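You operate a simulated robot arm through the tools that you are given. There is no shell and no other tool.

The job below is to be done with a simulated two-armed robot. You get a single attempt, and the scene is never put back.

Task
Try the winch: crank up to the 210 mark, then lower to 170.
Fine: the yellow winch lever ends on HOLD; the brake stays on. Leave the green latch closed and the beam square.
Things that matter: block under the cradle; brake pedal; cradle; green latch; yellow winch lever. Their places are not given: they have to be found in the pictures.

The check looks at the end state, three seconds after you hand in, the way a careful person would. Anything else that was tipped, shoved, dropped, spilled or broken makes it a failure.

Robot
Two 7-joint arms with fingered hands on one trunk that stands fixed in place. Base frame: the origin is at the foot of the trunk, x ahead of it, y to its left, z up. Units: mm, rad, N and s.
The left shoulder is at [30, 136, 1255], the right one opposite. With the tool pointing down near the work surface each hand reaches from about 100 to 900 mm from the base axis, measured 20 degrees to its own side. Payload 5 kg a hand.
Tool frame (each hand has its own): the origin (TCP) lies between the finger pads and is the grasp point; the fingertips stand 42 mm ahead of it; z points along the fingers, y is the line along which they close. The gripper opens to 208 mm. The gripper's body begins 119 mm behind the TCP. The gripper is a hand of 4 fingers: y runs from the thumb to the fingers, the wrist lies at [0, 0, -332] in the tool frame, and closing takes about 1.5 s.
Orientation is that of the tool frame in the base frame, as a unit quaternion [x, y, z, w]. With the fingers straight down and closing along the base's y, the tool's x points along the base's -x, its y along +y and its z along -z.

Tools
- The arms move only by the tool apply_moves. It takes "left_steps", "right_steps" or both (then of equal length, played together; a hand with none holds still); each is text: rows parted by semicolons, each of 6 numbers parted by spaces: the shift along the tool's x, y, z in mm, then the turn, a rotation vector about the tool's x, y, z in rad. In form: x y z wx wy wz; .... A call has 1 to 20 rows; each row is the pose to reach, as a shift and turn from the pose commanded when the call began, along the tool's axes at that moment. "left_jaw" and "right_jaw" are, for a hand that has rows, the opening, from 0 (shut) to 1 (fully open), set as the call begins (left out, the last holds). A row lasts 0.2 s, in which the tool goes at most 50 mm and 0.15 rad; a call with a longer step from one row to the next is refused whole, and so is a gripper value outside its range. Where a pose cannot be reached the arm comes as near as it can. A force on the tool above 90 N (or 10 N above the force at the start of the call, whichever is more), or a blocked arm, ends the call early, and 0.2 s more pass. Each finger travels about 72 mm/s and halts on what it meets, pressing with about 33 N; the grip force reading is that of the motor and also rises with nothing between the fingers. The clock runs only during rows and for 0.2 s after the last one: add rows that repeat a pose to give the fingers time. It gives the time, the measured TCP pose, the force on the tool (base axes), the opening and the grip force at its end, in the units of the frame above (readings bear some noise), with the torque about the TCP (base axes, N m) and any sound that the robot's microphone picked up, and new pictures: "pictures" is both (left out), scene, wrist or none (wrist: the cameras of the hands that moved).
- Cameras (640 x 400 px; columns grow to the right, rows downward): "scene" is now at [49.9, -13.1, 1987.9]; the picture's right is [-0.12, -0.99, 0.00], its down [-0.79, 0.10, -0.60] and it looks along [0.60, -0.07, -0.80] (base axes); focal length 295 px, centre (320, 200). "left" rides on the left gripper at [-101, 0, -145] in its tool frame; the picture's right is [-0.01, -1.00, 0.00], its down [0.82, 0.00, -0.57] and it looks along [0.57, 0.00, 0.82] (tool axes); focal length 261 px, centre (320, 200). "right" rides on the right gripper at [101, 1, -145] in its tool frame; the picture's right is [-0.01, 1.00, 0.00], its down [-0.82, 0.00, -0.57] and it looks along [-0.57, 0.00, 0.82] (tool axes); focal length 261 px, centre (320, 200).
- move_column(by): slides the trunk up (or, below 0, down) by that many mm; the arms and the scene camera ride with it, the base frame stays. It gives what a move gives, with no picture.
- finger_targets(finger1, finger2, finger3, thumb_bend, hand): sets how far each is bent, from 0 (flat) to 100 (curled in); at 30 the hand is open as for a grip, at 70 the pads meet at the TCP. One left out holds its place. A second passes; each finger stops where it meets its share of the squeeze, and holds until it gets a number again. A gripper value or a shape takes the hand back. It gives what a move gives, with no picture; readings hold the bend of each and the force on the fingers (four entries, about 0 where the hand has none), thumb and palm.
- preshape(shape, hand): the hand has 4 fingers and takes this shape, open, in about a second: jaw (thumb against the fingers, like two jaws); tri (thumb and two fingers); tip (a fingertip pinch); poke (one finger out to press); point (the index stretched); flat (the hand flat); cup (the hand cupped); fist (a fist). The gripper value then closes the fingers along that shape, each until it touches; the sizes above hold for jaw. It gives what a move gives, with no picture.
- aim_head(pan, tilt): turns the head with the scene camera to pan (to the left, within 2.496 rad either way) and tilt (down, from -0.506 to 1.204), counted from straight ahead of the robot. It gives what a move gives, and a new picture of the scene camera.
- measure_at(camera, pixels): for up to 12 pixels [column, row] of the newest picture of that camera ("zoom" is the newest enlarged one), the place [x, y, z] in the base frame of the surface seen there, good to about 2 mm, but the place of the scene camera against the robot may be out by one fixed shift of up to 18 mm in any direction. The clock stands still meanwhile.
- enlarge(camera, box): a new picture of the part [left, top, right, bottom] of that camera's present view, enlarged. The clock stands still meanwhile.
- sign_off(): hands the job in; it is judged then, once.

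Open the grippers and draw the arms clear of the work before you hand the job in, unless the task says otherwise.

The tools are called by a JSON object that holds its "method" and its "body". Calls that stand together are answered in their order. apply_moves: Moves the arms, as the interface text tells. Its arguments: {"type":"object","properties":{"left_steps":{"type":"string"},"left_jaw":{"type":"number"},"right_steps":{"type":"string"},"right_jaw":{"type":"number"},"pictures":{"type":"string","enum":["both","scene","wrist","none"]}},"required":[]} The other tools are called the same way: move_column (by) slides the trunk up or down; preshape (shape, hand) gives the hand a shape; finger_targets (finger1, finger2, finger3, thumb_bend, hand) moves the fingers one by one; aim_head (pan, tilt) turns the head that bears the scene camera; measure_at (camera, pixels) gives the place of the surface under pixels of a picture; enlarge (camera, box) takes an enlarged picture of a part of a camera's view; sign_off () hands the job in.

At the start:

```text
time_s: 0.0
left_tcp_pos: [717.5, 225.5, 1249.6]
left_orientation: [0.0, 1.0, -0.001, 0.0]
left_contact_force: [0.2, 0.0, 0.1]
left_torque: [-0.02, -0.01, -0.01]
left_opening: 207.8
left_grasp_force: 0.1
left_shape: jaw
left_bend: [30.0, 30.0, 30.0, 30.0]
left_finger forces: [0.0, 0.0, 0.0, 0.0, 0.1, 0.0]
right_tcp_pos: [656.7, -365.1, 1284.2]
right_orientation: [-0.001, 1.0, 0.0, -0.001]
right_contact_force: [0.7, -0.1, 0.7]
right_torque: [0.03, 0.0, -0.01]
right_opening: 207.7
right_grasp_force: 0.1
right_shape: jaw
right_bend: [30.0, 30.0, 30.0, 30.0]
right_finger forces: [0.0, 0.0, 0.0, 0.0, 0.0, 0.0]
trunk travel left (down, up): [-275.0, 215.0]
head pan, tilt: [-0.122, 0.923]
```

scene: 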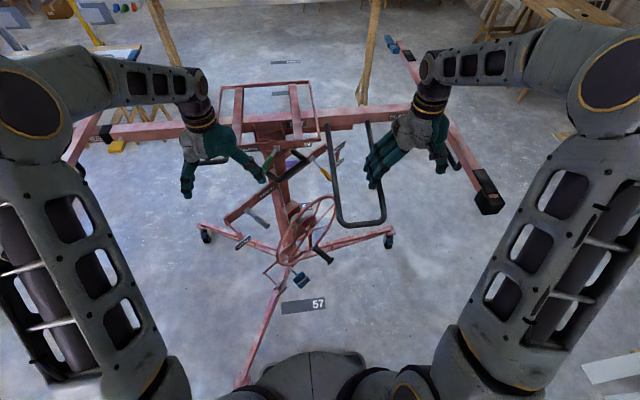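
right: 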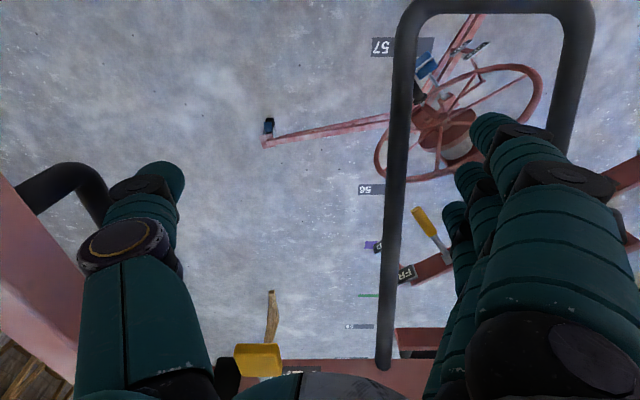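
left: 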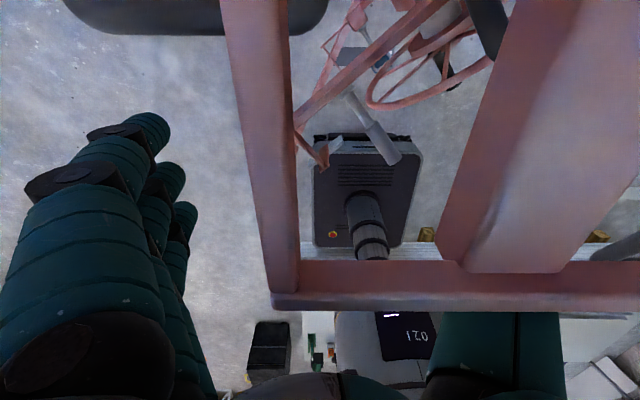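

The scene shows a drywall-lift-like winch stand around pixels (290,230) with a wheel, a pedal near (300,280), and a yellow lever near (325,172). I'll enlarge several parts before moving.

{"method": "enlarge", "body": {"camera": "scene", "box": [190, 70, 400, 200]}}

{"method": "enlarge", "body": {"camera": "scene", "box": [200, 180, 400, 320]}}

{"method": "enlarge", "body": {"camera": "right", "box": [340, 20, 640, 380]}}

{"method": "enlarge", "body": {"camera": "left", "box": [220, 0, 640, 380]}}

```text
3.05 times, centred on (295, 135) of scene
```

zoom: 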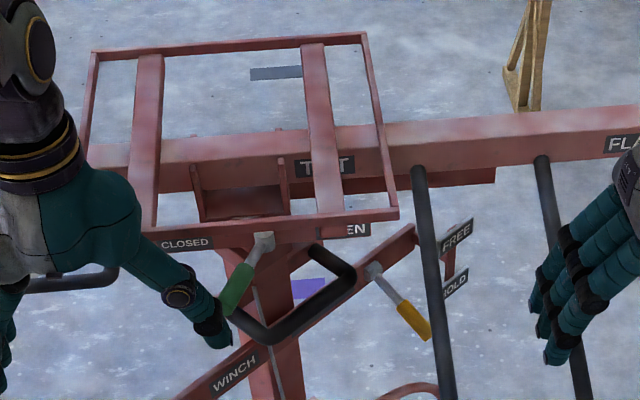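

```text
2.86 times, centred on (300, 250) of scene
```

zoom: 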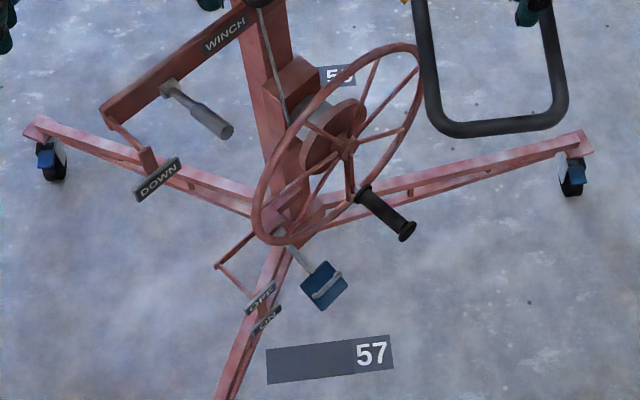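

```text
1.11 times, centred on (490, 200) of right
```

zoom: 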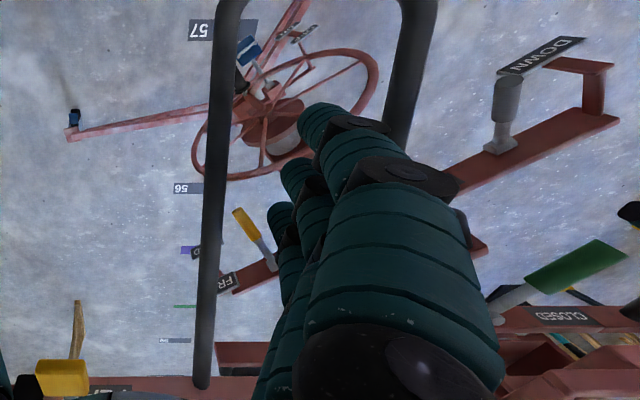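

```text
1.05 times, centred on (430, 190) of left (not enlarged: the box is as wide or as high as the picture)
```

zoom: 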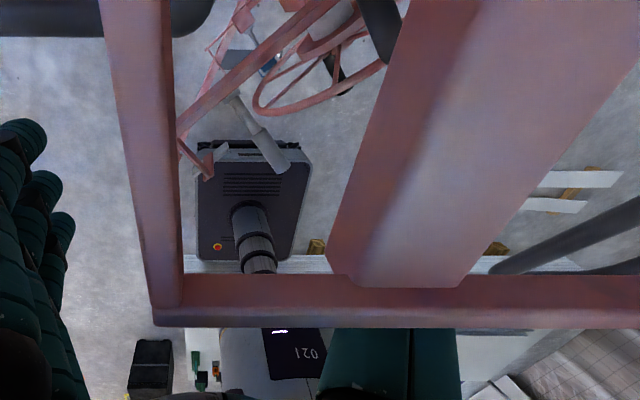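

The winch stand has labelled controls: WINCH/DOWN lever (gray) at scene (255,215), yellow lever FREE/HOLD at (325,172), green latch CLOSED/OPEN at (270,165), pedal OFF/ON at (300,280). I'll measure key places in the scene picture.

{"method": "measure_at", "body": {"camera": "scene", "pixels": [[275, 152], [266, 170], [314, 160], [328, 178], [258, 212], [270, 222], [300, 280], [320, 230], [328, 258], [290, 150], [244, 245], [300, 305]]}}

{"method": "measure_at", "body": {"camera": "scene", "pixels": [[220, 85], [312, 82], [320, 137], [243, 141], [270, 125], [300, 115], [380, 115], [120, 130], [340, 220], [380, 215], [330, 125], [265, 128]]}}

{"method": "enlarge", "body": {"camera": "scene", "box": [240, 110, 350, 180]}}

{"method": "enlarge", "body": {"camera": "scene", "box": [220, 170, 350, 250]}}

{"method": "enlarge", "body": {"camera": "scene", "box": [240, 240, 350, 310]}}

```text
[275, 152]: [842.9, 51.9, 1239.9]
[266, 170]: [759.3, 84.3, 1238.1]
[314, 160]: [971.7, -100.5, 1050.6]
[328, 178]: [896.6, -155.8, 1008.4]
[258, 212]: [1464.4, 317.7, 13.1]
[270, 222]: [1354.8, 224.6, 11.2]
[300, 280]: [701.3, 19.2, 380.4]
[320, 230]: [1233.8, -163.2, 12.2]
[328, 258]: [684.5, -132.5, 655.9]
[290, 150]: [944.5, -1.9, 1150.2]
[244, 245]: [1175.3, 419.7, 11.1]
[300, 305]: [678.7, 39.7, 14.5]
```

```text
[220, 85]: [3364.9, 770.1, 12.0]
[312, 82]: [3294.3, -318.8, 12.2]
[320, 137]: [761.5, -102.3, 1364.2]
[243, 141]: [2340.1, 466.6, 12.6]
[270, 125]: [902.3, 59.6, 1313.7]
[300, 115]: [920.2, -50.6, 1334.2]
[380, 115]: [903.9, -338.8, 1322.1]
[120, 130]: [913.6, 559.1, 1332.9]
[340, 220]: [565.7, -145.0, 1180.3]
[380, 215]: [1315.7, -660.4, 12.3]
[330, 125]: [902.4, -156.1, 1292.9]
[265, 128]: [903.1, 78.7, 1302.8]
```

```text
5.71 times, centred on (295, 145) of scene
```

zoom: 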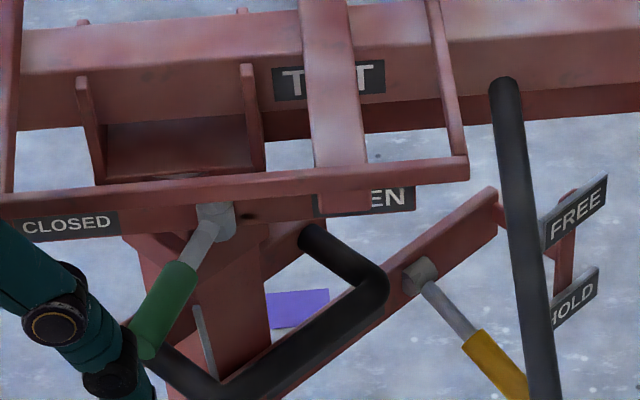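

```text
4.92 times, centred on (285, 210) of scene
```

zoom: 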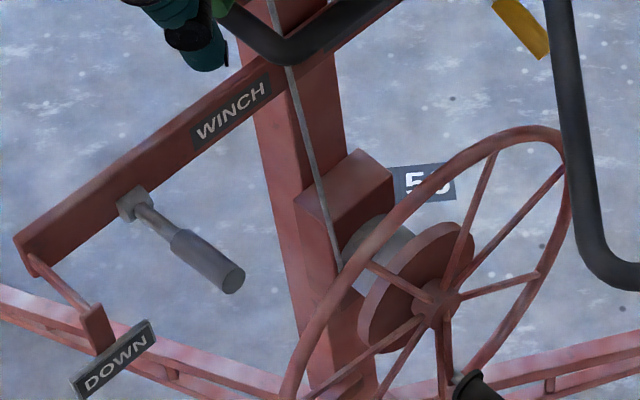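

```text
5.71 times, centred on (295, 275) of scene
```

zoom: 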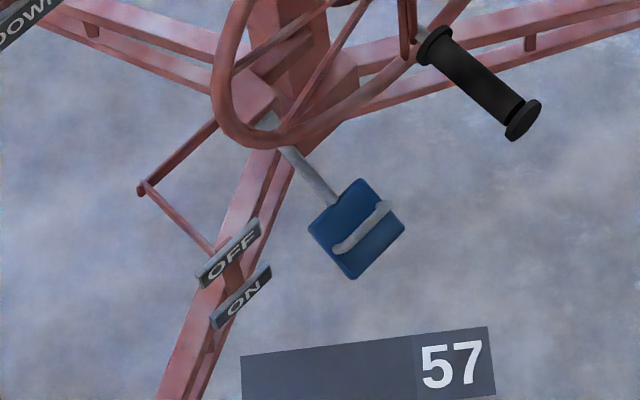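

The left thumb sits near the green latch and the right fingers near the black U handle at (355,190). I'll measure these near-hand structures before drawing the hands back.

{"method": "measure_at", "body": {"camera": "scene", "pixels": [[213, 163], [222, 144], [219, 120], [330, 140], [370, 140], [383, 200], [360, 223], [452, 165], [262, 178], [285, 175], [410, 110], [480, 180]]}}

{"method": "measure_at", "body": {"camera": "right", "pixels": [[400, 100], [500, 10], [385, 320], [580, 50], [60, 190], [90, 200], [430, 225], [405, 270], [530, 80], [440, 130], [255, 360], [420, 340]]}}

{"method": "measure_at", "body": {"camera": "left", "pixels": [[260, 100], [400, 285], [530, 100], [150, 15], [300, 10], [380, 130], [310, 160], [405, 335], [360, 220], [430, 60], [330, 110], [490, 30]]}}

{"method": "enlarge", "body": {"camera": "left", "box": [280, 0, 540, 180]}}

{"method": "enlarge", "body": {"camera": "right", "box": [360, 180, 480, 340]}}

```text
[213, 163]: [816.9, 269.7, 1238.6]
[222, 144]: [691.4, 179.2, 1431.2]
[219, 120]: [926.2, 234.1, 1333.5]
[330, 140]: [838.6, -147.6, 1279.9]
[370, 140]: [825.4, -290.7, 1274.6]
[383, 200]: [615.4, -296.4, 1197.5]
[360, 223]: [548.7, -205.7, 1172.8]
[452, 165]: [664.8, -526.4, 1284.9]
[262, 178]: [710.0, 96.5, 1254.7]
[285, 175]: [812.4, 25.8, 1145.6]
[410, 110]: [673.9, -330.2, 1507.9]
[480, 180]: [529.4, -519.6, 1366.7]
```

```text
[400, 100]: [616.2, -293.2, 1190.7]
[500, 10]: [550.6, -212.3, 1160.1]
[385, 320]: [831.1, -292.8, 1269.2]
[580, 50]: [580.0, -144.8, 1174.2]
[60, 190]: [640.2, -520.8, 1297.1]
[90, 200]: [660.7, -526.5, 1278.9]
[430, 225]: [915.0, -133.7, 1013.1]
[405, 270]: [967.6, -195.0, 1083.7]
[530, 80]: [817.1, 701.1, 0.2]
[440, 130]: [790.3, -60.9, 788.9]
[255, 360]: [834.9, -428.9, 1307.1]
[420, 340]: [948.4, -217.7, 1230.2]
```

```text
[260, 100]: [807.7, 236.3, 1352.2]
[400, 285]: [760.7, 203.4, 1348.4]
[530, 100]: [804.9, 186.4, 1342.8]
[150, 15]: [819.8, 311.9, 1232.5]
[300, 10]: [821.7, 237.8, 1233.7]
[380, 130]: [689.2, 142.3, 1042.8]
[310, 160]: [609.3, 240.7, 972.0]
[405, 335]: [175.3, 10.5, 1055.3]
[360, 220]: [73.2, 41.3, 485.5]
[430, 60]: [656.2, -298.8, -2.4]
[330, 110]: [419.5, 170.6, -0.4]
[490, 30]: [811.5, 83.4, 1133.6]
```

```text
2.22 times, centred on (410, 90) of left
```

zoom: 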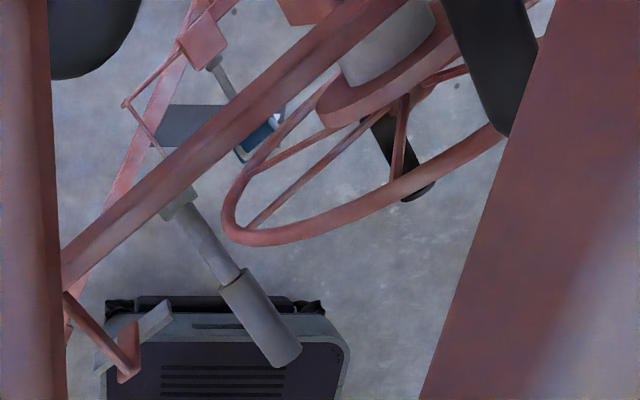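

```text
2.50 times, centred on (420, 260) of right
```

zoom: 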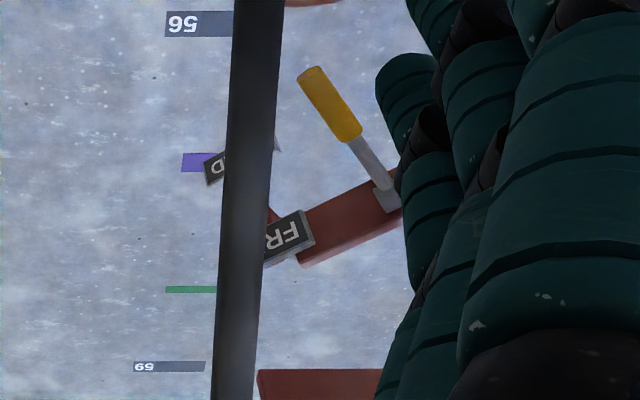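

Hands need drawing back: left hand straight back (−x base) away from the green latch, right hand up then back away from the black loops. I'll do it gradually.

{"method": "apply_moves", "body": {"left_steps": "30 0 0 0 0 0;60 0 0 0 0 0;90 0 0 0 0 0;120 0 0 0 0 0;150 0 0 0 0 0;150 30 0 0 0 0;150 60 0 0 0 0;150 90 0 0 0 0;150 120 0 0 0 0;150 150 0 0 0 0", "right_steps": "0 0 -30 0 0 0;0 0 -60 0 0 0;0 0 -90 0 0 0;0 0 -120 0 0 0;30 0 -120 0 0 0;60 0 -120 0 0 0;90 0 -120 0 0 0;120 0 -120 0 0 0;150 0 -120 0 0 0;180 0 -120 0 0 0", "pictures": "both"}}

```text
time_s: 2.2
left_tcp_pos: [565.6, 378.1, 1251.8]
left_orientation: [0.0, 1.0, 0.0, 0.001]
left_contact_force: [-1.3, 0.8, 0.1]
left_torque: [-0.05, -0.14, 0.01]
left_opening: 207.9
left_grasp_force: 0.0
left_shape: jaw
left_bend: [30.0, 30.0, 30.0, 30.0]
left_finger forces: [0.0, 0.0, 0.1, 0.0, 0.0, 0.0]
right_tcp_pos: [475.7, -363.5, 1405.1]
right_orientation: [0.0, 1.0, 0.0, 0.0]
right_contact_force: [-1.7, 0.5, 0.7]
right_torque: [-0.07, -0.13, 0.01]
right_opening: 207.8
right_grasp_force: 0.0
right_shape: jaw
right_bend: [30.0, 30.0, 30.0, 30.0]
right_finger forces: [0.0, 0.1, 0.0, 0.0, 0.0, 0.0]
trunk travel left (down, up): [-275.0, 215.0]
head pan, tilt: [-0.122, 0.923]
```

scene: 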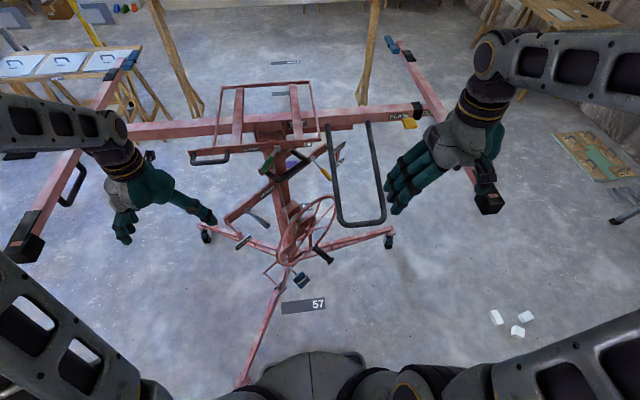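
right: 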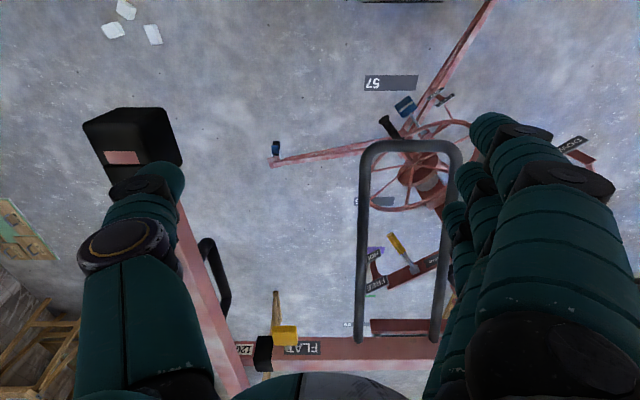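
left: 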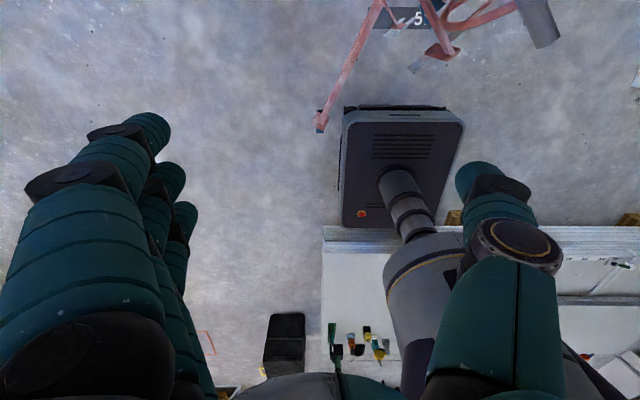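

The scene is clearer now: full lift visible with side arms ending in black blocks at (25,245) and (488,200). I'll enlarge the mast and control areas to find the scale marks.

{"method": "enlarge", "body": {"camera": "scene", "box": [180, 70, 360, 180]}}

{"method": "enlarge", "body": {"camera": "scene", "box": [210, 140, 350, 230]}}

{"method": "enlarge", "body": {"camera": "scene", "box": [220, 190, 350, 275]}}

{"method": "enlarge", "body": {"camera": "scene", "box": [370, 80, 450, 140]}}

{"method": "enlarge", "body": {"camera": "scene", "box": [0, 30, 160, 140]}}

```text
3.56 times, centred on (270, 125) of scene
```

zoom: 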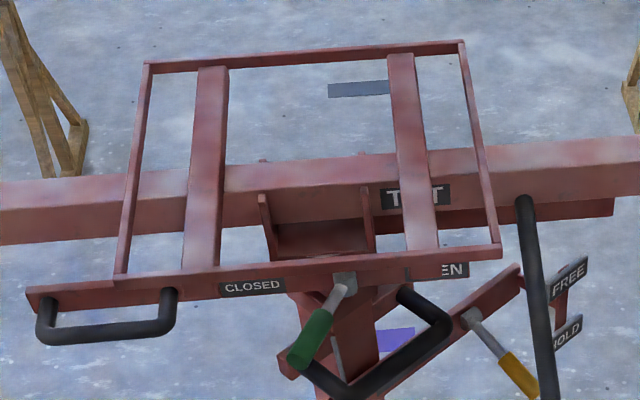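

```text
4.44 times, centred on (280, 185) of scene
```

zoom: 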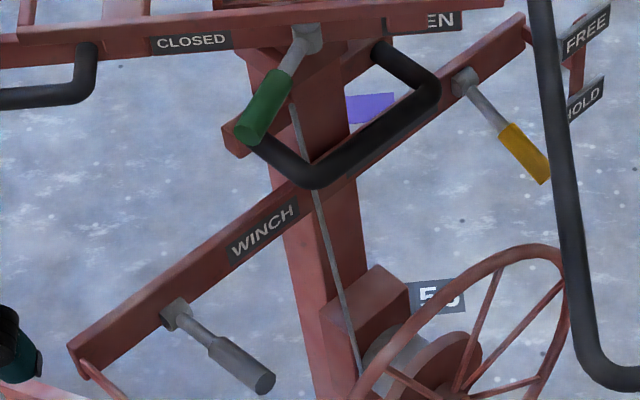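

```text
4.71 times, centred on (285, 232) of scene
```

zoom: 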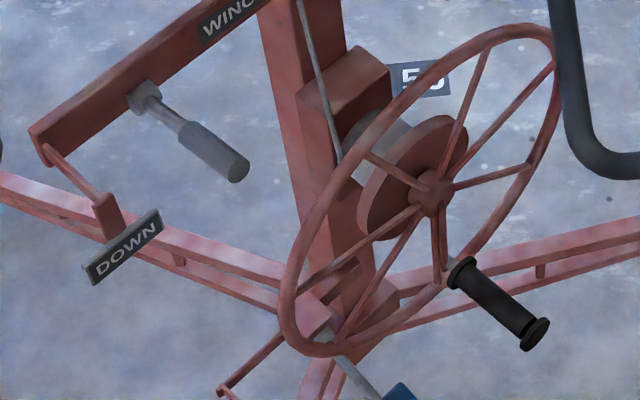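

```text
6.67 times, centred on (410, 110) of scene
```

zoom: 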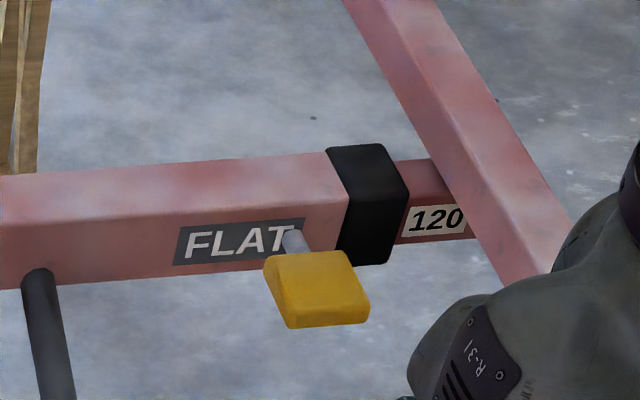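

```text
3.64 times, centred on (80, 85) of scene
```

zoom: 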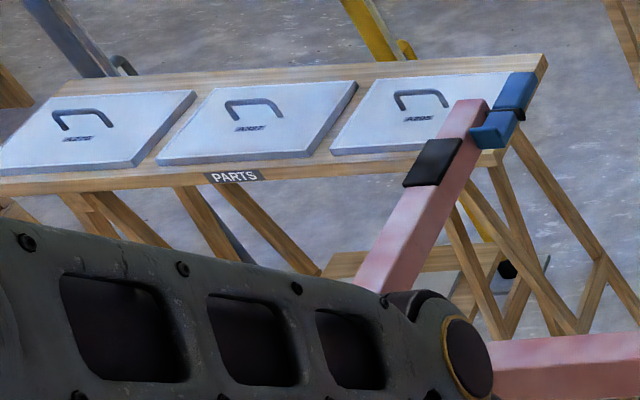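

I'll measure the arm link positions versus the side beams, plus the plates around the levers, from the current scene picture.

{"method": "measure_at", "body": {"camera": "scene", "pixels": [[20, 115], [60, 120], [110, 135], [25, 245], [60, 180], [70, 190], [100, 100], [488, 200], [460, 150], [415, 70], [550, 60], [480, 70]]}}

{"method": "measure_at", "body": {"camera": "scene", "pixels": [[340, 149], [340, 160], [312, 160], [328, 178], [328, 147], [248, 210], [272, 223], [243, 243], [228, 219], [265, 190], [235, 238], [282, 190]]}}

{"method": "measure_at", "body": {"camera": "scene", "pixels": [[304, 229], [329, 200], [283, 255], [314, 246], [329, 262], [300, 214], [297, 197], [308, 279], [282, 263], [318, 255], [287, 245], [335, 220]]}}

```text
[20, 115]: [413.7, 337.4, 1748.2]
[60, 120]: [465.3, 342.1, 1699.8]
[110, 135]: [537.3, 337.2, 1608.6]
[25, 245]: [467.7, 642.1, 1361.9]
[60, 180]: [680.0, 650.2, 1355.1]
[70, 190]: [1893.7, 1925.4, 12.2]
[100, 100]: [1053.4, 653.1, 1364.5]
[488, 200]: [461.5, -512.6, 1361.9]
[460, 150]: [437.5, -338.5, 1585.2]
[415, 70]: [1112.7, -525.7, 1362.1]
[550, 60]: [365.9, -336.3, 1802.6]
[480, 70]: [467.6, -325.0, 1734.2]
```

```text
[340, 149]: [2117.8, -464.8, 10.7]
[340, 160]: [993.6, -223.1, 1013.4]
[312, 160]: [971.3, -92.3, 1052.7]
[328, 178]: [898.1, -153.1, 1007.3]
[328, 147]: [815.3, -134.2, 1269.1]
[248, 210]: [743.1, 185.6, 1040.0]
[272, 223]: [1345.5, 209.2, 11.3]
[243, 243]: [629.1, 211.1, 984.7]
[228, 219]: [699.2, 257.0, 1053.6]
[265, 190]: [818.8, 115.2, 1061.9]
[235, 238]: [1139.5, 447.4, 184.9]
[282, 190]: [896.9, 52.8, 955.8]
```

```text
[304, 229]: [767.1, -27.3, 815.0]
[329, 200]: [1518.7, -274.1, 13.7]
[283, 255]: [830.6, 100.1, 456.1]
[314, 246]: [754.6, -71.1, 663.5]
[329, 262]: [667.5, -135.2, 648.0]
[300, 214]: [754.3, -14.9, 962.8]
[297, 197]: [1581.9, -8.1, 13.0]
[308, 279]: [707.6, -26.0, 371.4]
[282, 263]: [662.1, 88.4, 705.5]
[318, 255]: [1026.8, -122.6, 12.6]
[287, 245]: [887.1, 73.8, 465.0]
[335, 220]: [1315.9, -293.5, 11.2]
```

The pictures show the side arms at y≈650 and y≈−512 (z≈1360), so the arms are inside them. I'll draw both hands a bit further back, then lower the trunk for a flatter view of the mast.

{"method": "apply_moves", "body": {"left_steps": "30 5 0 0 0 0;60 10 0 0 0 0;90 15 0 0 0 0;120 20 0 0 0 0", "right_steps": "25 0 0 0 0 0;50 0 0 0 0 0;75 0 0 0 0 0;100 0 0 0 0 0", "pictures": "none"}}

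{"method": "move_column", "body": {"by": -150}}

{"method": "aim_head", "body": {"pan": 0.0, "tilt": 0.75}}

```text
time_s: 3.2
left_tcp_pos: [442.9, 396.7, 1251.2]
left_orientation: [0.0, 1.0, 0.0, 0.002]
left_contact_force: [-1.7, 0.6, 0.8]
left_torque: [-0.05, -0.27, 0.02]
left_opening: 208.0
left_grasp_force: 0.1
left_shape: jaw
left_bend: [30.0, 30.0, 30.0, 30.0]
left_finger forces: [0.0, 0.1, 0.0, 0.1, 0.1, 0.0]
right_tcp_pos: [372.6, -364.1, 1404.6]
right_orientation: [0.0, 1.0, 0.0, 0.002]
right_contact_force: [-1.9, 0.7, 0.5]
right_torque: [-0.05, -0.32, 0.03]
right_opening: 207.9
right_grasp_force: 0.0
right_shape: jaw
right_bend: [30.0, 30.0, 30.0, 30.0]
right_finger forces: [0.0, 0.0, 0.0, 0.0, 0.0, 0.0]
trunk travel left (down, up): [-275.0, 215.0]
head pan, tilt: [-0.122, 0.923]
```

```text
time_s: 5.0
left_tcp_pos: [447.2, 395.0, 1099.4]
left_orientation: [0.0, 1.0, 0.0, 0.001]
left_contact_force: [-0.5, 0.3, -0.4]
left_torque: [0.0, -0.01, 0.02]
left_opening: 207.8
left_grasp_force: 0.1
left_shape: jaw
left_bend: [30.0, 30.0, 30.0, 30.0]
left_finger forces: [0.1, 0.1, 0.1, 0.0, 0.0, 0.0]
right_tcp_pos: [376.8, -366.1, 1253.5]
right_orientation: [-0.001, 1.0, 0.0, 0.0]
right_contact_force: [0.7, 0.8, 0.0]
right_torque: [0.01, 0.0, 0.05]
right_opening: 207.7
right_grasp_force: 0.1
right_shape: jaw
right_bend: [30.0, 30.0, 30.0, 30.0]
right_finger forces: [0.0, 0.0, 0.0, 0.0, 0.0, 0.0]
trunk travel left (down, up): [-125.0, 365.0]
head pan, tilt: [-0.122, 0.923]
```

```text
time_s: 5.7
left_tcp_pos: [447.6, 394.9, 1100.5]
left_orientation: [0.0, 1.0, -0.001, 0.0]
left_contact_force: [-0.9, -0.4, 1.0]
left_torque: [0.0, 0.01, 0.03]
left_opening: 207.9
left_grasp_force: 0.2
left_shape: jaw
left_bend: [30.0, 30.0, 30.0, 30.0]
left_finger forces: [0.0, 0.1, 0.0, 0.0, 0.0, 0.0]
right_tcp_pos: [376.8, -364.3, 1253.8]
right_orientation: [-0.001, 1.0, -0.001, 0.0]
right_contact_force: [0.1, 0.6, -0.7]
right_torque: [-0.01, 0.02, 0.02]
right_opening: 208.1
right_grasp_force: 0.0
right_shape: jaw
right_bend: [30.0, 30.0, 30.0, 30.0]
right_finger forces: [0.0, 0.1, 0.1, 0.0, 0.0, 0.0]
trunk travel left (down, up): [-125.0, 365.0]
head pan, tilt: [0.0, 0.75]
```

scene: 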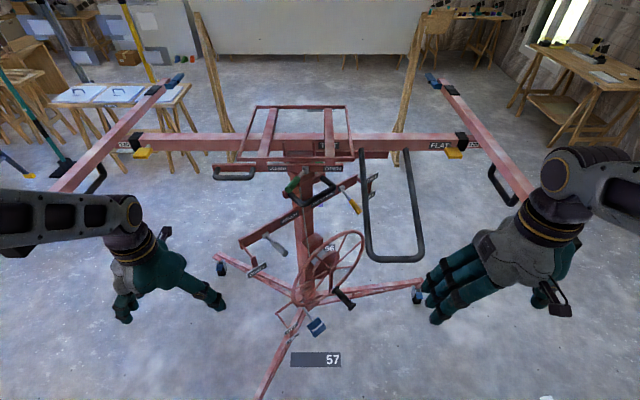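

The flatter view shows the whole lift with the mast centred at (305,200). I'll enlarge the mast, levers, wheel, pedal and cradle.

{"method": "enlarge", "body": {"camera": "scene", "box": [200, 95, 400, 220]}}

{"method": "enlarge", "body": {"camera": "scene", "box": [270, 150, 390, 225]}}

{"method": "enlarge", "body": {"camera": "scene", "box": [230, 200, 370, 285]}}

{"method": "enlarge", "body": {"camera": "scene", "box": [270, 280, 350, 345]}}

{"method": "enlarge", "body": {"camera": "scene", "box": [240, 100, 360, 180]}}

```text
3.20 times, centred on (300, 158) of scene
```

zoom: 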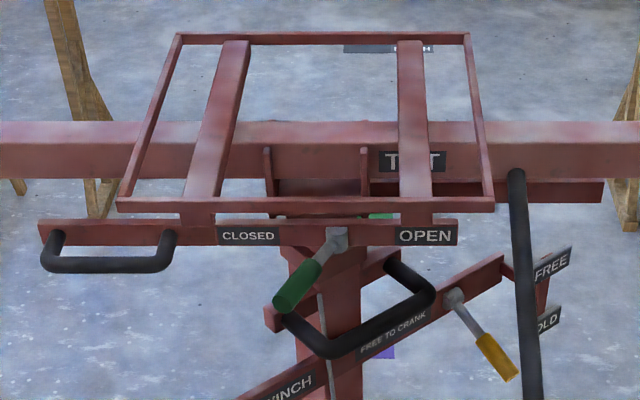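

```text
5.33 times, centred on (330, 188) of scene
```

zoom: 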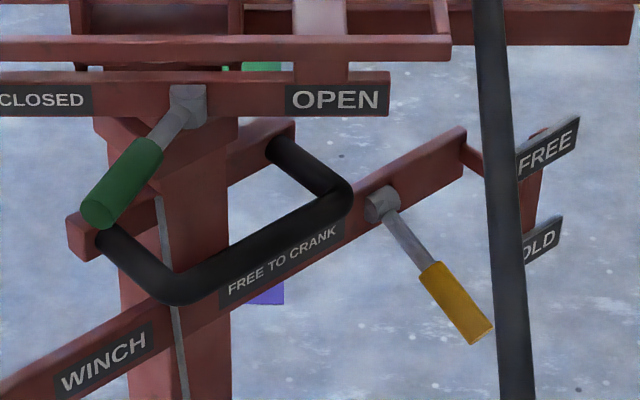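

```text
4.57 times, centred on (300, 242) of scene
```

zoom: 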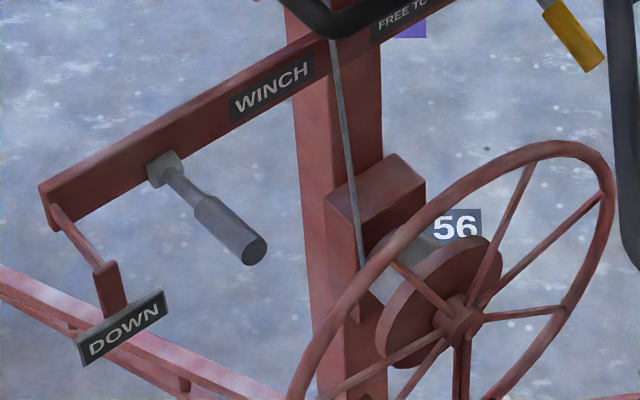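

```text
6.15 times, centred on (310, 312) of scene
```

zoom: 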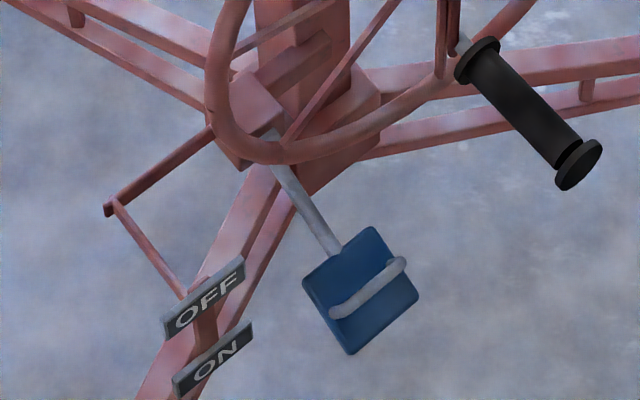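

```text
5.00 times, centred on (300, 140) of scene
```

zoom: 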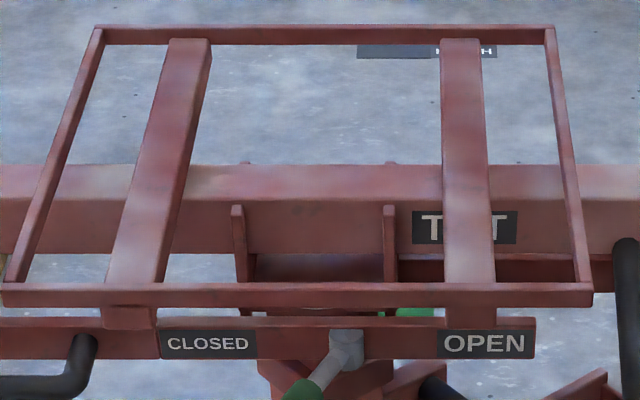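

The label under the bar reads "FREE TO CRANK", and the yellow lever at (355,205) points down toward the HOLD plate. I need a closer look at mast, plates and any scale, so I bring the right wrist camera low in front of the mast, tilted to look ahead.

{"method": "apply_moves", "body": {"right_steps": "0 15 40 0 0 0;0 30 80 0 0 0;0 45 120 0 0 0;0 60 160 0 0 0;0 75 200 0 0 0;-20 90 240 0 -0.13 0;-50 100 275 0 -0.26 0;-80 108 310 0 -0.39 0;-110 114 340 0 -0.52 0;-140 114 370 0 -0.65 0;-173 114 400 0 -0.785 0", "pictures": "both"}}

```text
time_s: 8.3
left_tcp_pos: [445.6, 392.7, 1101.0]
left_orientation: [0.0, 1.0, 0.0, 0.001]
left_contact_force: [-0.5, -0.6, -0.1]
left_torque: [0.16, -0.05, 0.05]
left_opening: 208.0
left_grasp_force: 0.1
left_shape: jaw
left_bend: [30.0, 30.0, 30.0, 30.0]
left_finger forces: [0.1, 0.0, 0.1, 0.1, 0.0, 0.0]
right_tcp_pos: [570.5, -176.0, 887.0]
right_orientation: [-0.075, 0.929, 0.028, 0.362]
right_contact_force: [-1.4, -3.6, 0.3]
right_torque: [0.34, -0.26, 0.37]
right_opening: 208.1
right_grasp_force: 0.1
right_shape: jaw
right_bend: [30.0, 30.0, 30.0, 30.0]
right_finger forces: [0.1, 0.1, 0.1, 0.1, 0.0, 0.0]
right hand out of reach, approached as far as the arm can: row 6, 7, 8, 9, 10, 11
trunk travel left (down, up): [-125.0, 365.0]
head pan, tilt: [0.0, 0.75]
stopped in row 11 (right hand): the arm was blocked; the commanded pose is now the measured one
```

scene: 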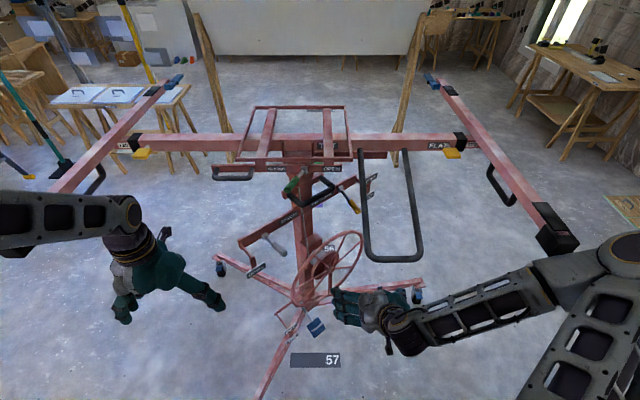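
right: 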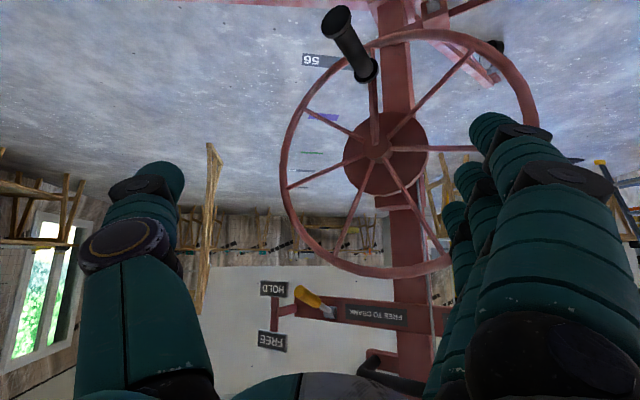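

The right arm stopped with "blocked" in row 11, and its elbow at (610,250) is near the side beam's black block at (555,240). I'll check for closeness before anything else, and enlarge the wrist view of the controls.

{"method": "measure_at", "body": {"camera": "scene", "pixels": [[555, 240], [570, 250], [610, 255], [590, 285], [560, 275], [540, 275], [500, 300], [430, 335], [530, 222], [600, 240], [638, 240], [620, 330]]}}

{"method": "enlarge", "body": {"camera": "scene", "box": [480, 180, 640, 340]}}

{"method": "enlarge", "body": {"camera": "right", "box": [240, 260, 440, 400]}}

{"method": "enlarge", "body": {"camera": "right", "box": [270, 0, 550, 280]}}

{"method": "measure_at", "body": {"camera": "right", "pixels": [[305, 295], [328, 312], [273, 289], [272, 340], [376, 150], [335, 20], [370, 70], [400, 160], [400, 250], [285, 130], [530, 100], [410, 40]]}}

```text
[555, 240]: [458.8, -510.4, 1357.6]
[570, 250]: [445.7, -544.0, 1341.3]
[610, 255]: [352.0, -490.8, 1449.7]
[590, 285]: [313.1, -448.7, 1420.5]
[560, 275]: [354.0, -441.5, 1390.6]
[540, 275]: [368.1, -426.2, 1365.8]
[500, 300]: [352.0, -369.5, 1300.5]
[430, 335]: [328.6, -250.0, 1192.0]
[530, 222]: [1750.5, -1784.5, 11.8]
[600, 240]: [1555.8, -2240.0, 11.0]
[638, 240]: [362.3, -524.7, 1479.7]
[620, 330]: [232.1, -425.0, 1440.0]
```

```text
2.50 times, centred on (560, 260) of scene
```

zoom: 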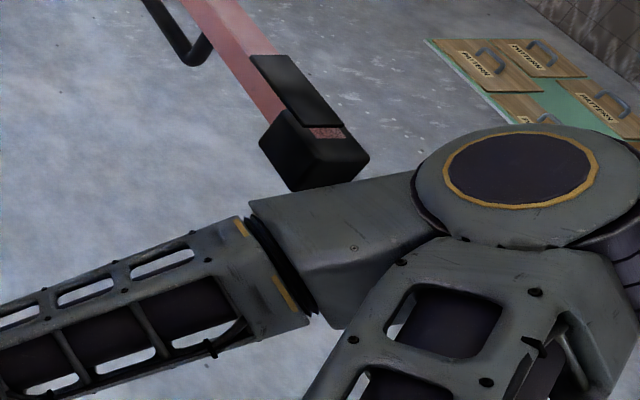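

```text
2.86 times, centred on (340, 330) of right
```

zoom: 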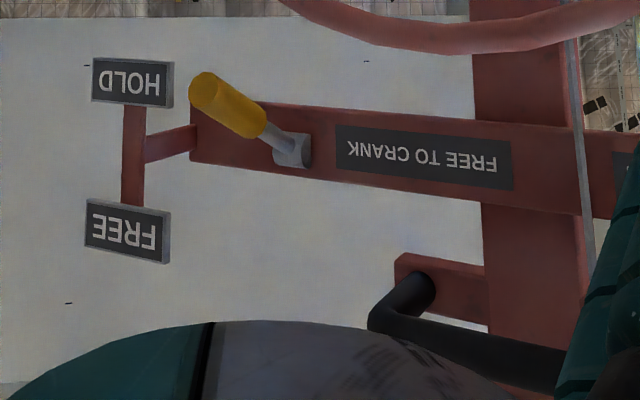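

```text
1.43 times, centred on (410, 140) of right
```

zoom: 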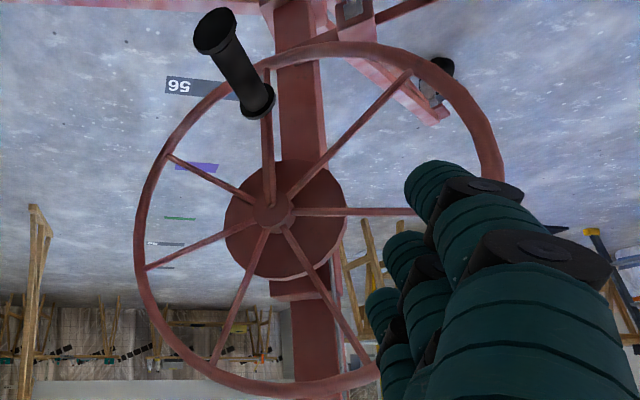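

```text
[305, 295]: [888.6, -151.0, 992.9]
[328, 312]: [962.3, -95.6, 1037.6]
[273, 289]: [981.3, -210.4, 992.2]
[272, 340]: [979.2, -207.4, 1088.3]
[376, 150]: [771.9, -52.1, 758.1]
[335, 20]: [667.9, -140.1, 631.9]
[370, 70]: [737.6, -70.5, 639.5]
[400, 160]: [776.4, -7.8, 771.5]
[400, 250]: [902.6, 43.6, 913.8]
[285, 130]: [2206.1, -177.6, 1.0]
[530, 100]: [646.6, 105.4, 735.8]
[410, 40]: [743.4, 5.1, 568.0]
```

Yellow lever tip (888,−151,993) is level with the HOLD plate (z 992) while FREE sits at z 1088; the wheel hub is (772,−52,758) with a handle at (668..738,−140..−70,635) whose axis is about (−0.79,−0.61,0). The elbow is some 5 cm off the black block, so I move the hand down and turn it to face along the wheel axis, in steps.

{"method": "apply_moves", "body": {"right_steps": "18 -2 23 -0.052 -0.090 -0.023;36 -4 45 -0.104 -0.180 -0.045;54 -6 68 -0.156 -0.270 -0.068;72 -8 90 -0.207 -0.361 -0.090", "pictures": "scene"}}

```text
time_s: 9.3
left_tcp_pos: [447.3, 394.2, 1100.6]
left_orientation: [0.0, 1.0, 0.0, 0.0]
left_contact_force: [-0.4, 0.9, 0.8]
left_torque: [-0.08, 0.06, 0.03]
left_opening: 207.9
left_grasp_force: 0.1
left_shape: jaw
left_bend: [30.0, 30.0, 30.0, 30.0]
left_finger forces: [0.1, 0.1, 0.1, 0.0, 0.0, 0.0]
right_tcp_pos: [577.4, -190.8, 770.0]
right_orientation: [-0.249, 0.831, 0.083, 0.49]
right_contact_force: [0.1, -1.9, 0.4]
right_torque: [0.25, -0.01, 0.1]
right_opening: 208.2
right_grasp_force: 0.0
right_shape: jaw
right_bend: [30.0, 30.0, 30.0, 30.0]
right_finger forces: [0.0, 0.1, 0.1, 0.0, 0.0, 0.1]
trunk travel left (down, up): [-125.0, 365.0]
head pan, tilt: [0.0, 0.75]
```

scene: 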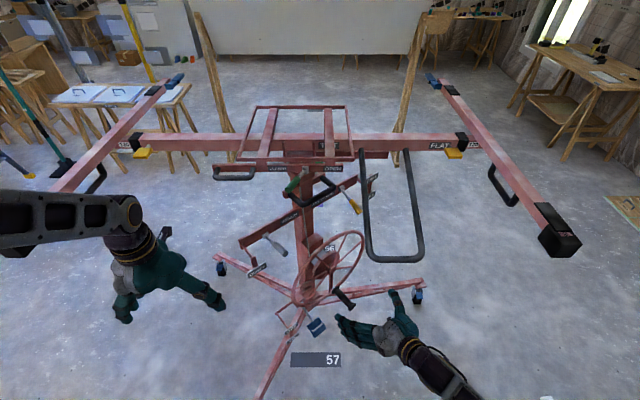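

The elbow has dropped well clear of the side block. I complete the turn so the right hand faces the crank handle along the wheel axis at about (590,−192,628).

{"method": "apply_moves", "body": {"right_steps": "23 2 16 -0.032 -0.108 0.014;47 3 32 -0.063 -0.216 0.027;70 5 49 -0.095 -0.323 0.041;94 6 65 -0.126 -0.431 0.054;117 8 81 -0.158 -0.539 0.068;117 8 81 -0.158 -0.539 0.068", "pictures": "both"}}

```text
time_s: 10.7
left_tcp_pos: [446.6, 395.9, 1100.9]
left_orientation: [0.0, 1.0, 0.0, 0.0]
left_contact_force: [-0.8, 0.1, 0.7]
left_torque: [-0.01, -0.09, 0.0]
left_opening: 207.9
left_grasp_force: 0.1
left_shape: jaw
left_bend: [30.0, 30.0, 30.0, 30.0]
left_finger forces: [0.0, 0.0, 0.0, 0.0, 0.0, 0.0]
right_tcp_pos: [593.9, -159.5, 632.4]
right_orientation: [-0.122, 0.662, 0.236, 0.701]
right_contact_force: [0.0, 1.0, 0.1]
right_torque: [-0.05, 0.04, -0.03]
right_opening: 207.8
right_grasp_force: 0.0
right_shape: jaw
right_bend: [30.0, 30.0, 30.0, 30.0]
right_finger forces: [0.0, 0.0, 0.0, 0.1, 0.0, 0.0]
trunk travel left (down, up): [-125.0, 365.0]
head pan, tilt: [0.0, 0.75]
```

scene: 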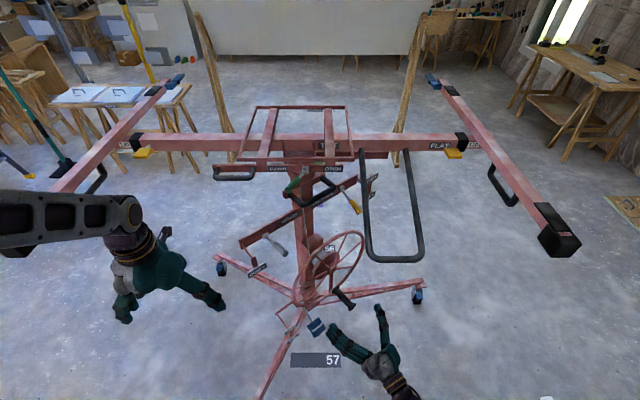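
right: 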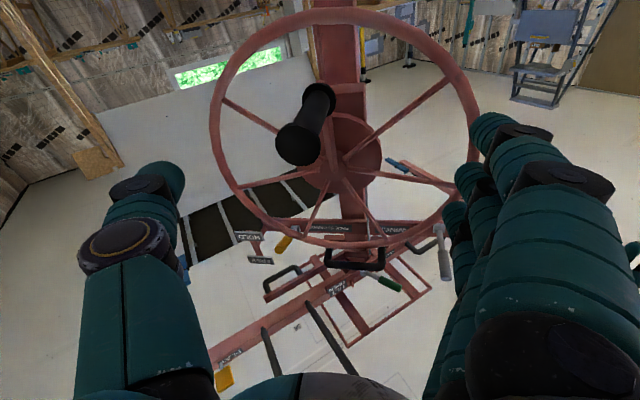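

The right wrist camera now looks up at the wheel, handle at (305,125), and the underside of the cradle. I'll enlarge and measure here.

{"method": "enlarge", "body": {"camera": "right", "box": [200, 190, 460, 380]}}

{"method": "enlarge", "body": {"camera": "right", "box": [200, 0, 490, 250]}}

{"method": "measure_at", "body": {"camera": "right", "pixels": [[296, 146], [278, 140], [300, 130], [310, 118], [318, 92], [330, 95], [352, 168], [345, 12], [214, 120], [472, 110], [330, 240], [310, 150]]}}

{"method": "measure_at", "body": {"camera": "right", "pixels": [[400, 285], [380, 278], [350, 285], [360, 260], [445, 260], [285, 243], [260, 260], [248, 236], [300, 330], [390, 345], [350, 230], [395, 230]]}}

```text
2.11 times, centred on (330, 285) of right
```

zoom: 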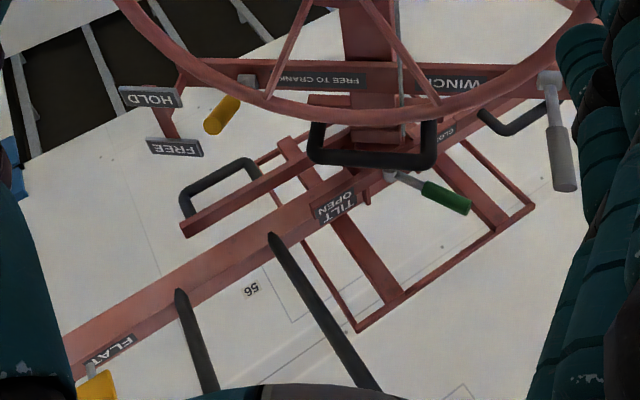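

```text
1.60 times, centred on (345, 125) of right
```

zoom: 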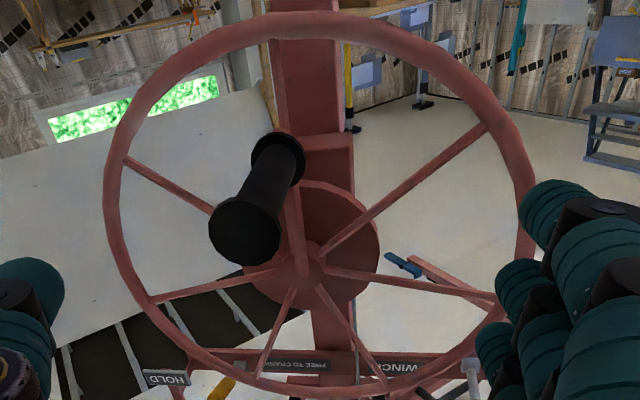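

```text
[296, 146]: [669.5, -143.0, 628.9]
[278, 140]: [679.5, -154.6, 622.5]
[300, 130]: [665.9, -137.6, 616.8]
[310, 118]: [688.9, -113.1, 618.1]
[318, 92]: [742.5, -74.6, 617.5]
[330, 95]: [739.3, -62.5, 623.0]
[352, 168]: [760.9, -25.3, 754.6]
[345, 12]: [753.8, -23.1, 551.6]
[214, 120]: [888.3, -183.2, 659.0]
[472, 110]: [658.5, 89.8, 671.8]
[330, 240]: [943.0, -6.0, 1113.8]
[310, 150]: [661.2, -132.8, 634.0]
```

```text
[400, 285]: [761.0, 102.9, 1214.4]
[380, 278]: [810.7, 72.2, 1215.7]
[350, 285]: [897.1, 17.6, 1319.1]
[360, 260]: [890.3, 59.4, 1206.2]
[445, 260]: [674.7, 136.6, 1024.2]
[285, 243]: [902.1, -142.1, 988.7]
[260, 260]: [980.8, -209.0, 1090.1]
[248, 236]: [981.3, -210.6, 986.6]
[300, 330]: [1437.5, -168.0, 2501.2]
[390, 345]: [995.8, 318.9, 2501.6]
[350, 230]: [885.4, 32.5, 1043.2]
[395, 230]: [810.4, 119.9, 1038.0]
```

The handle's front flange centre reads about (669,−142,629) and its axis runs near (0.77,0.64,0) into the wheel; ceiling is at 2501 mm. I align the right hand with the handle axis at a stand-off.

{"method": "apply_moves", "body": {"right_steps": "-2 -13 -8 -0.061 0.036 -0.044;-3 -27 -16 -0.123 0.071 -0.089;-4.5 -40 -24 -0.184 0.107 -0.133;-4.5 -40 -24 -0.184 0.107 -0.133;-4.5 -40 -24 -0.184 0.107 -0.133", "pictures": "wrist"}}

```text
time_s: 11.9
left_tcp_pos: [447.2, 396.9, 1099.1]
left_orientation: [-0.001, 1.0, 0.0, 0.0]
left_contact_force: [-0.2, 0.4, 0.2]
left_torque: [0.01, 0.03, 0.01]
left_opening: 207.9
left_grasp_force: 0.1
left_shape: jaw
left_bend: [30.0, 30.0, 30.0, 30.0]
left_finger forces: [0.0, 0.0, 0.0, 0.0, 0.0, 0.0]
right_tcp_pos: [592.4, -206.7, 629.3]
right_orientation: [-0.242, 0.664, 0.243, 0.664]
right_contact_force: [-1.1, 0.3, -0.4]
right_torque: [-0.01, 0.01, 0.04]
right_opening: 207.9
right_grasp_force: 0.0
right_shape: jaw
right_bend: [30.0, 30.0, 30.0, 30.0]
right_finger forces: [0.0, 0.0, 0.1, 0.1, 0.0, 0.0]
trunk travel left (down, up): [-125.0, 365.0]
head pan, tilt: [0.0, 0.75]
```

right: 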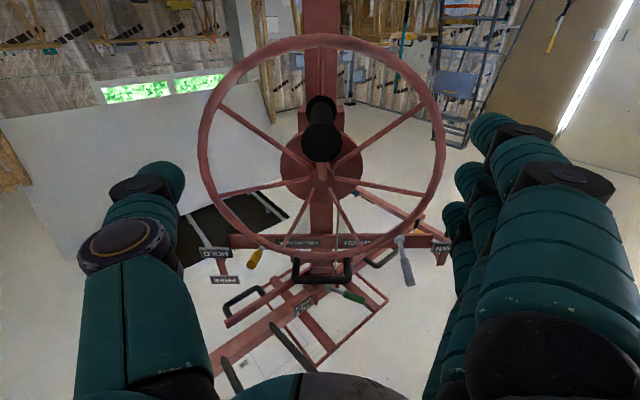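

Aligned: the handle front at (321,143) and wheel are centred in the right view. I enlarge to refine handle dimensions and check the gray lever plates.

{"method": "enlarge", "body": {"camera": "right", "box": [260, 80, 380, 180]}}

{"method": "enlarge", "body": {"camera": "right", "box": [180, 200, 460, 380]}}

{"method": "measure_at", "body": {"camera": "right", "pixels": [[321, 145], [303, 143], [340, 143], [321, 128], [321, 158], [320, 100], [307, 110], [334, 110], [322, 175], [200, 140], [444, 140], [322, 38]]}}

{"method": "measure_at", "body": {"camera": "right", "pixels": [[400, 245], [409, 280], [440, 248], [258, 252], [248, 265], [214, 255], [224, 281], [330, 244], [322, 220], [360, 298], [340, 290], [230, 320]]}}

```text
4.00 times, centred on (320, 130) of right
```

zoom: 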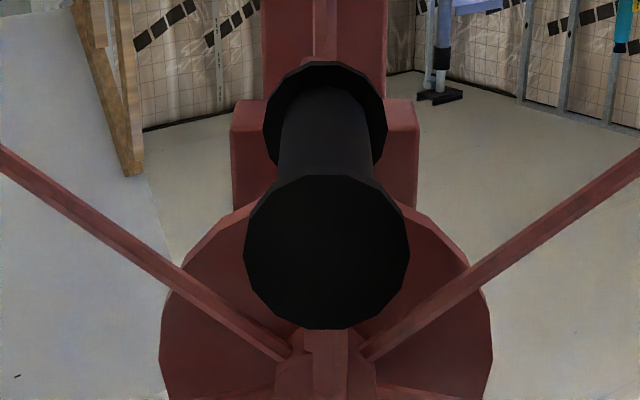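

```text
2.22 times, centred on (320, 290) of right
```

zoom: 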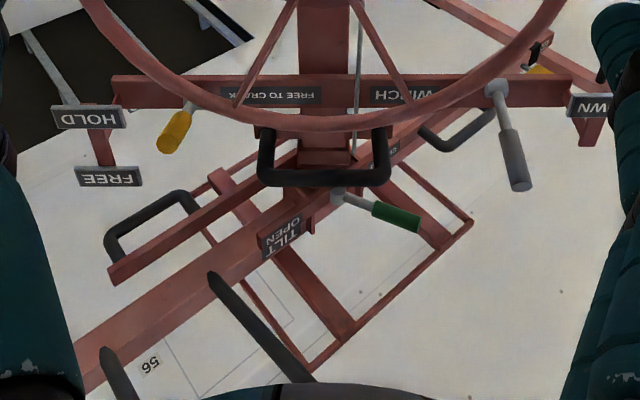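

```text
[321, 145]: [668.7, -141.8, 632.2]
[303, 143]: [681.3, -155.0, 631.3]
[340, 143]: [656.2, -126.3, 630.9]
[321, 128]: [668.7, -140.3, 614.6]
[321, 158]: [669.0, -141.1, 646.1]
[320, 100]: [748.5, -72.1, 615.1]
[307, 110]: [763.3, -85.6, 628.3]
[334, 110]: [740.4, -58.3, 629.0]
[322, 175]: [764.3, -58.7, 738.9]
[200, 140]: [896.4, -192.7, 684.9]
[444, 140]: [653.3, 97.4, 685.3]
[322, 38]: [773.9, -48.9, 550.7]
```

```text
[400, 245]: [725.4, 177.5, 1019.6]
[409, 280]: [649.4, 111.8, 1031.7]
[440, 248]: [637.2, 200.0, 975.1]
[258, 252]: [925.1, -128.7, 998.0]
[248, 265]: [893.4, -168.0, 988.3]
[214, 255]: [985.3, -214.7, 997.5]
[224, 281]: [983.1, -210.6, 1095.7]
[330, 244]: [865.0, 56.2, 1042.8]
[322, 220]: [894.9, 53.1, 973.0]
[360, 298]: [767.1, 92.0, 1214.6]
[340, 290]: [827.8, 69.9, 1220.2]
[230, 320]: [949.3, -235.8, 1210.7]
```

Handle axis: front centre (669,−141,631), root (752,−72,629); grip body about 27 mm thick, crank radius about 121–127 mm. I advance the open right hand 150 mm along the handle axis.

{"method": "apply_moves", "body": {"right_steps": "-1 2 30 0 0 0;-1.5 4 60 0 0 0;-1.7 4.5 90 0 0 0;-1.7 4.5 120 0 0 0;-1.7 4.5 150 0 0 0;-1.7 4.5 150 0 0 0", "pictures": "both"}}

```text
time_s: 13.3
left_tcp_pos: [447.5, 395.4, 1099.6]
left_orientation: [-0.002, 1.0, 0.001, 0.0]
left_contact_force: [-0.1, 0.2, -0.4]
left_torque: [-0.03, 0.0, -0.01]
left_opening: 207.8
left_grasp_force: 0.0
left_shape: jaw
left_bend: [30.0, 30.0, 30.0, 30.0]
left_finger forces: [0.0, 0.0, 0.0, 0.1, 0.0, 0.0]
right_tcp_pos: [703.2, -107.0, 630.2]
right_orientation: [-0.241, 0.665, 0.242, 0.665]
right_contact_force: [0.7, 0.4, -0.5]
right_torque: [0.0, 0.03, -0.03]
right_opening: 208.2
right_grasp_force: 0.1
right_shape: jaw
right_bend: [30.0, 30.0, 30.0, 30.0]
right_finger forces: [0.0, 0.1, 0.1, 0.1, 0.0, 0.1]
trunk travel left (down, up): [-125.0, 365.0]
head pan, tilt: [0.0, 0.75]
```

scene: 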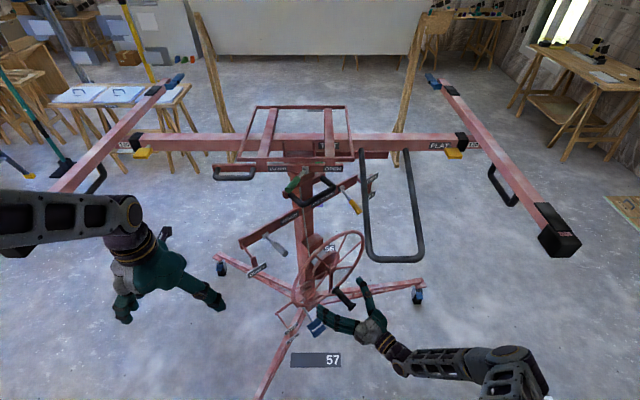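
right: 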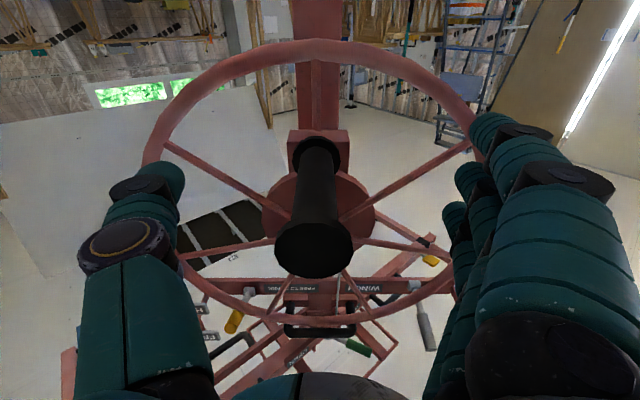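

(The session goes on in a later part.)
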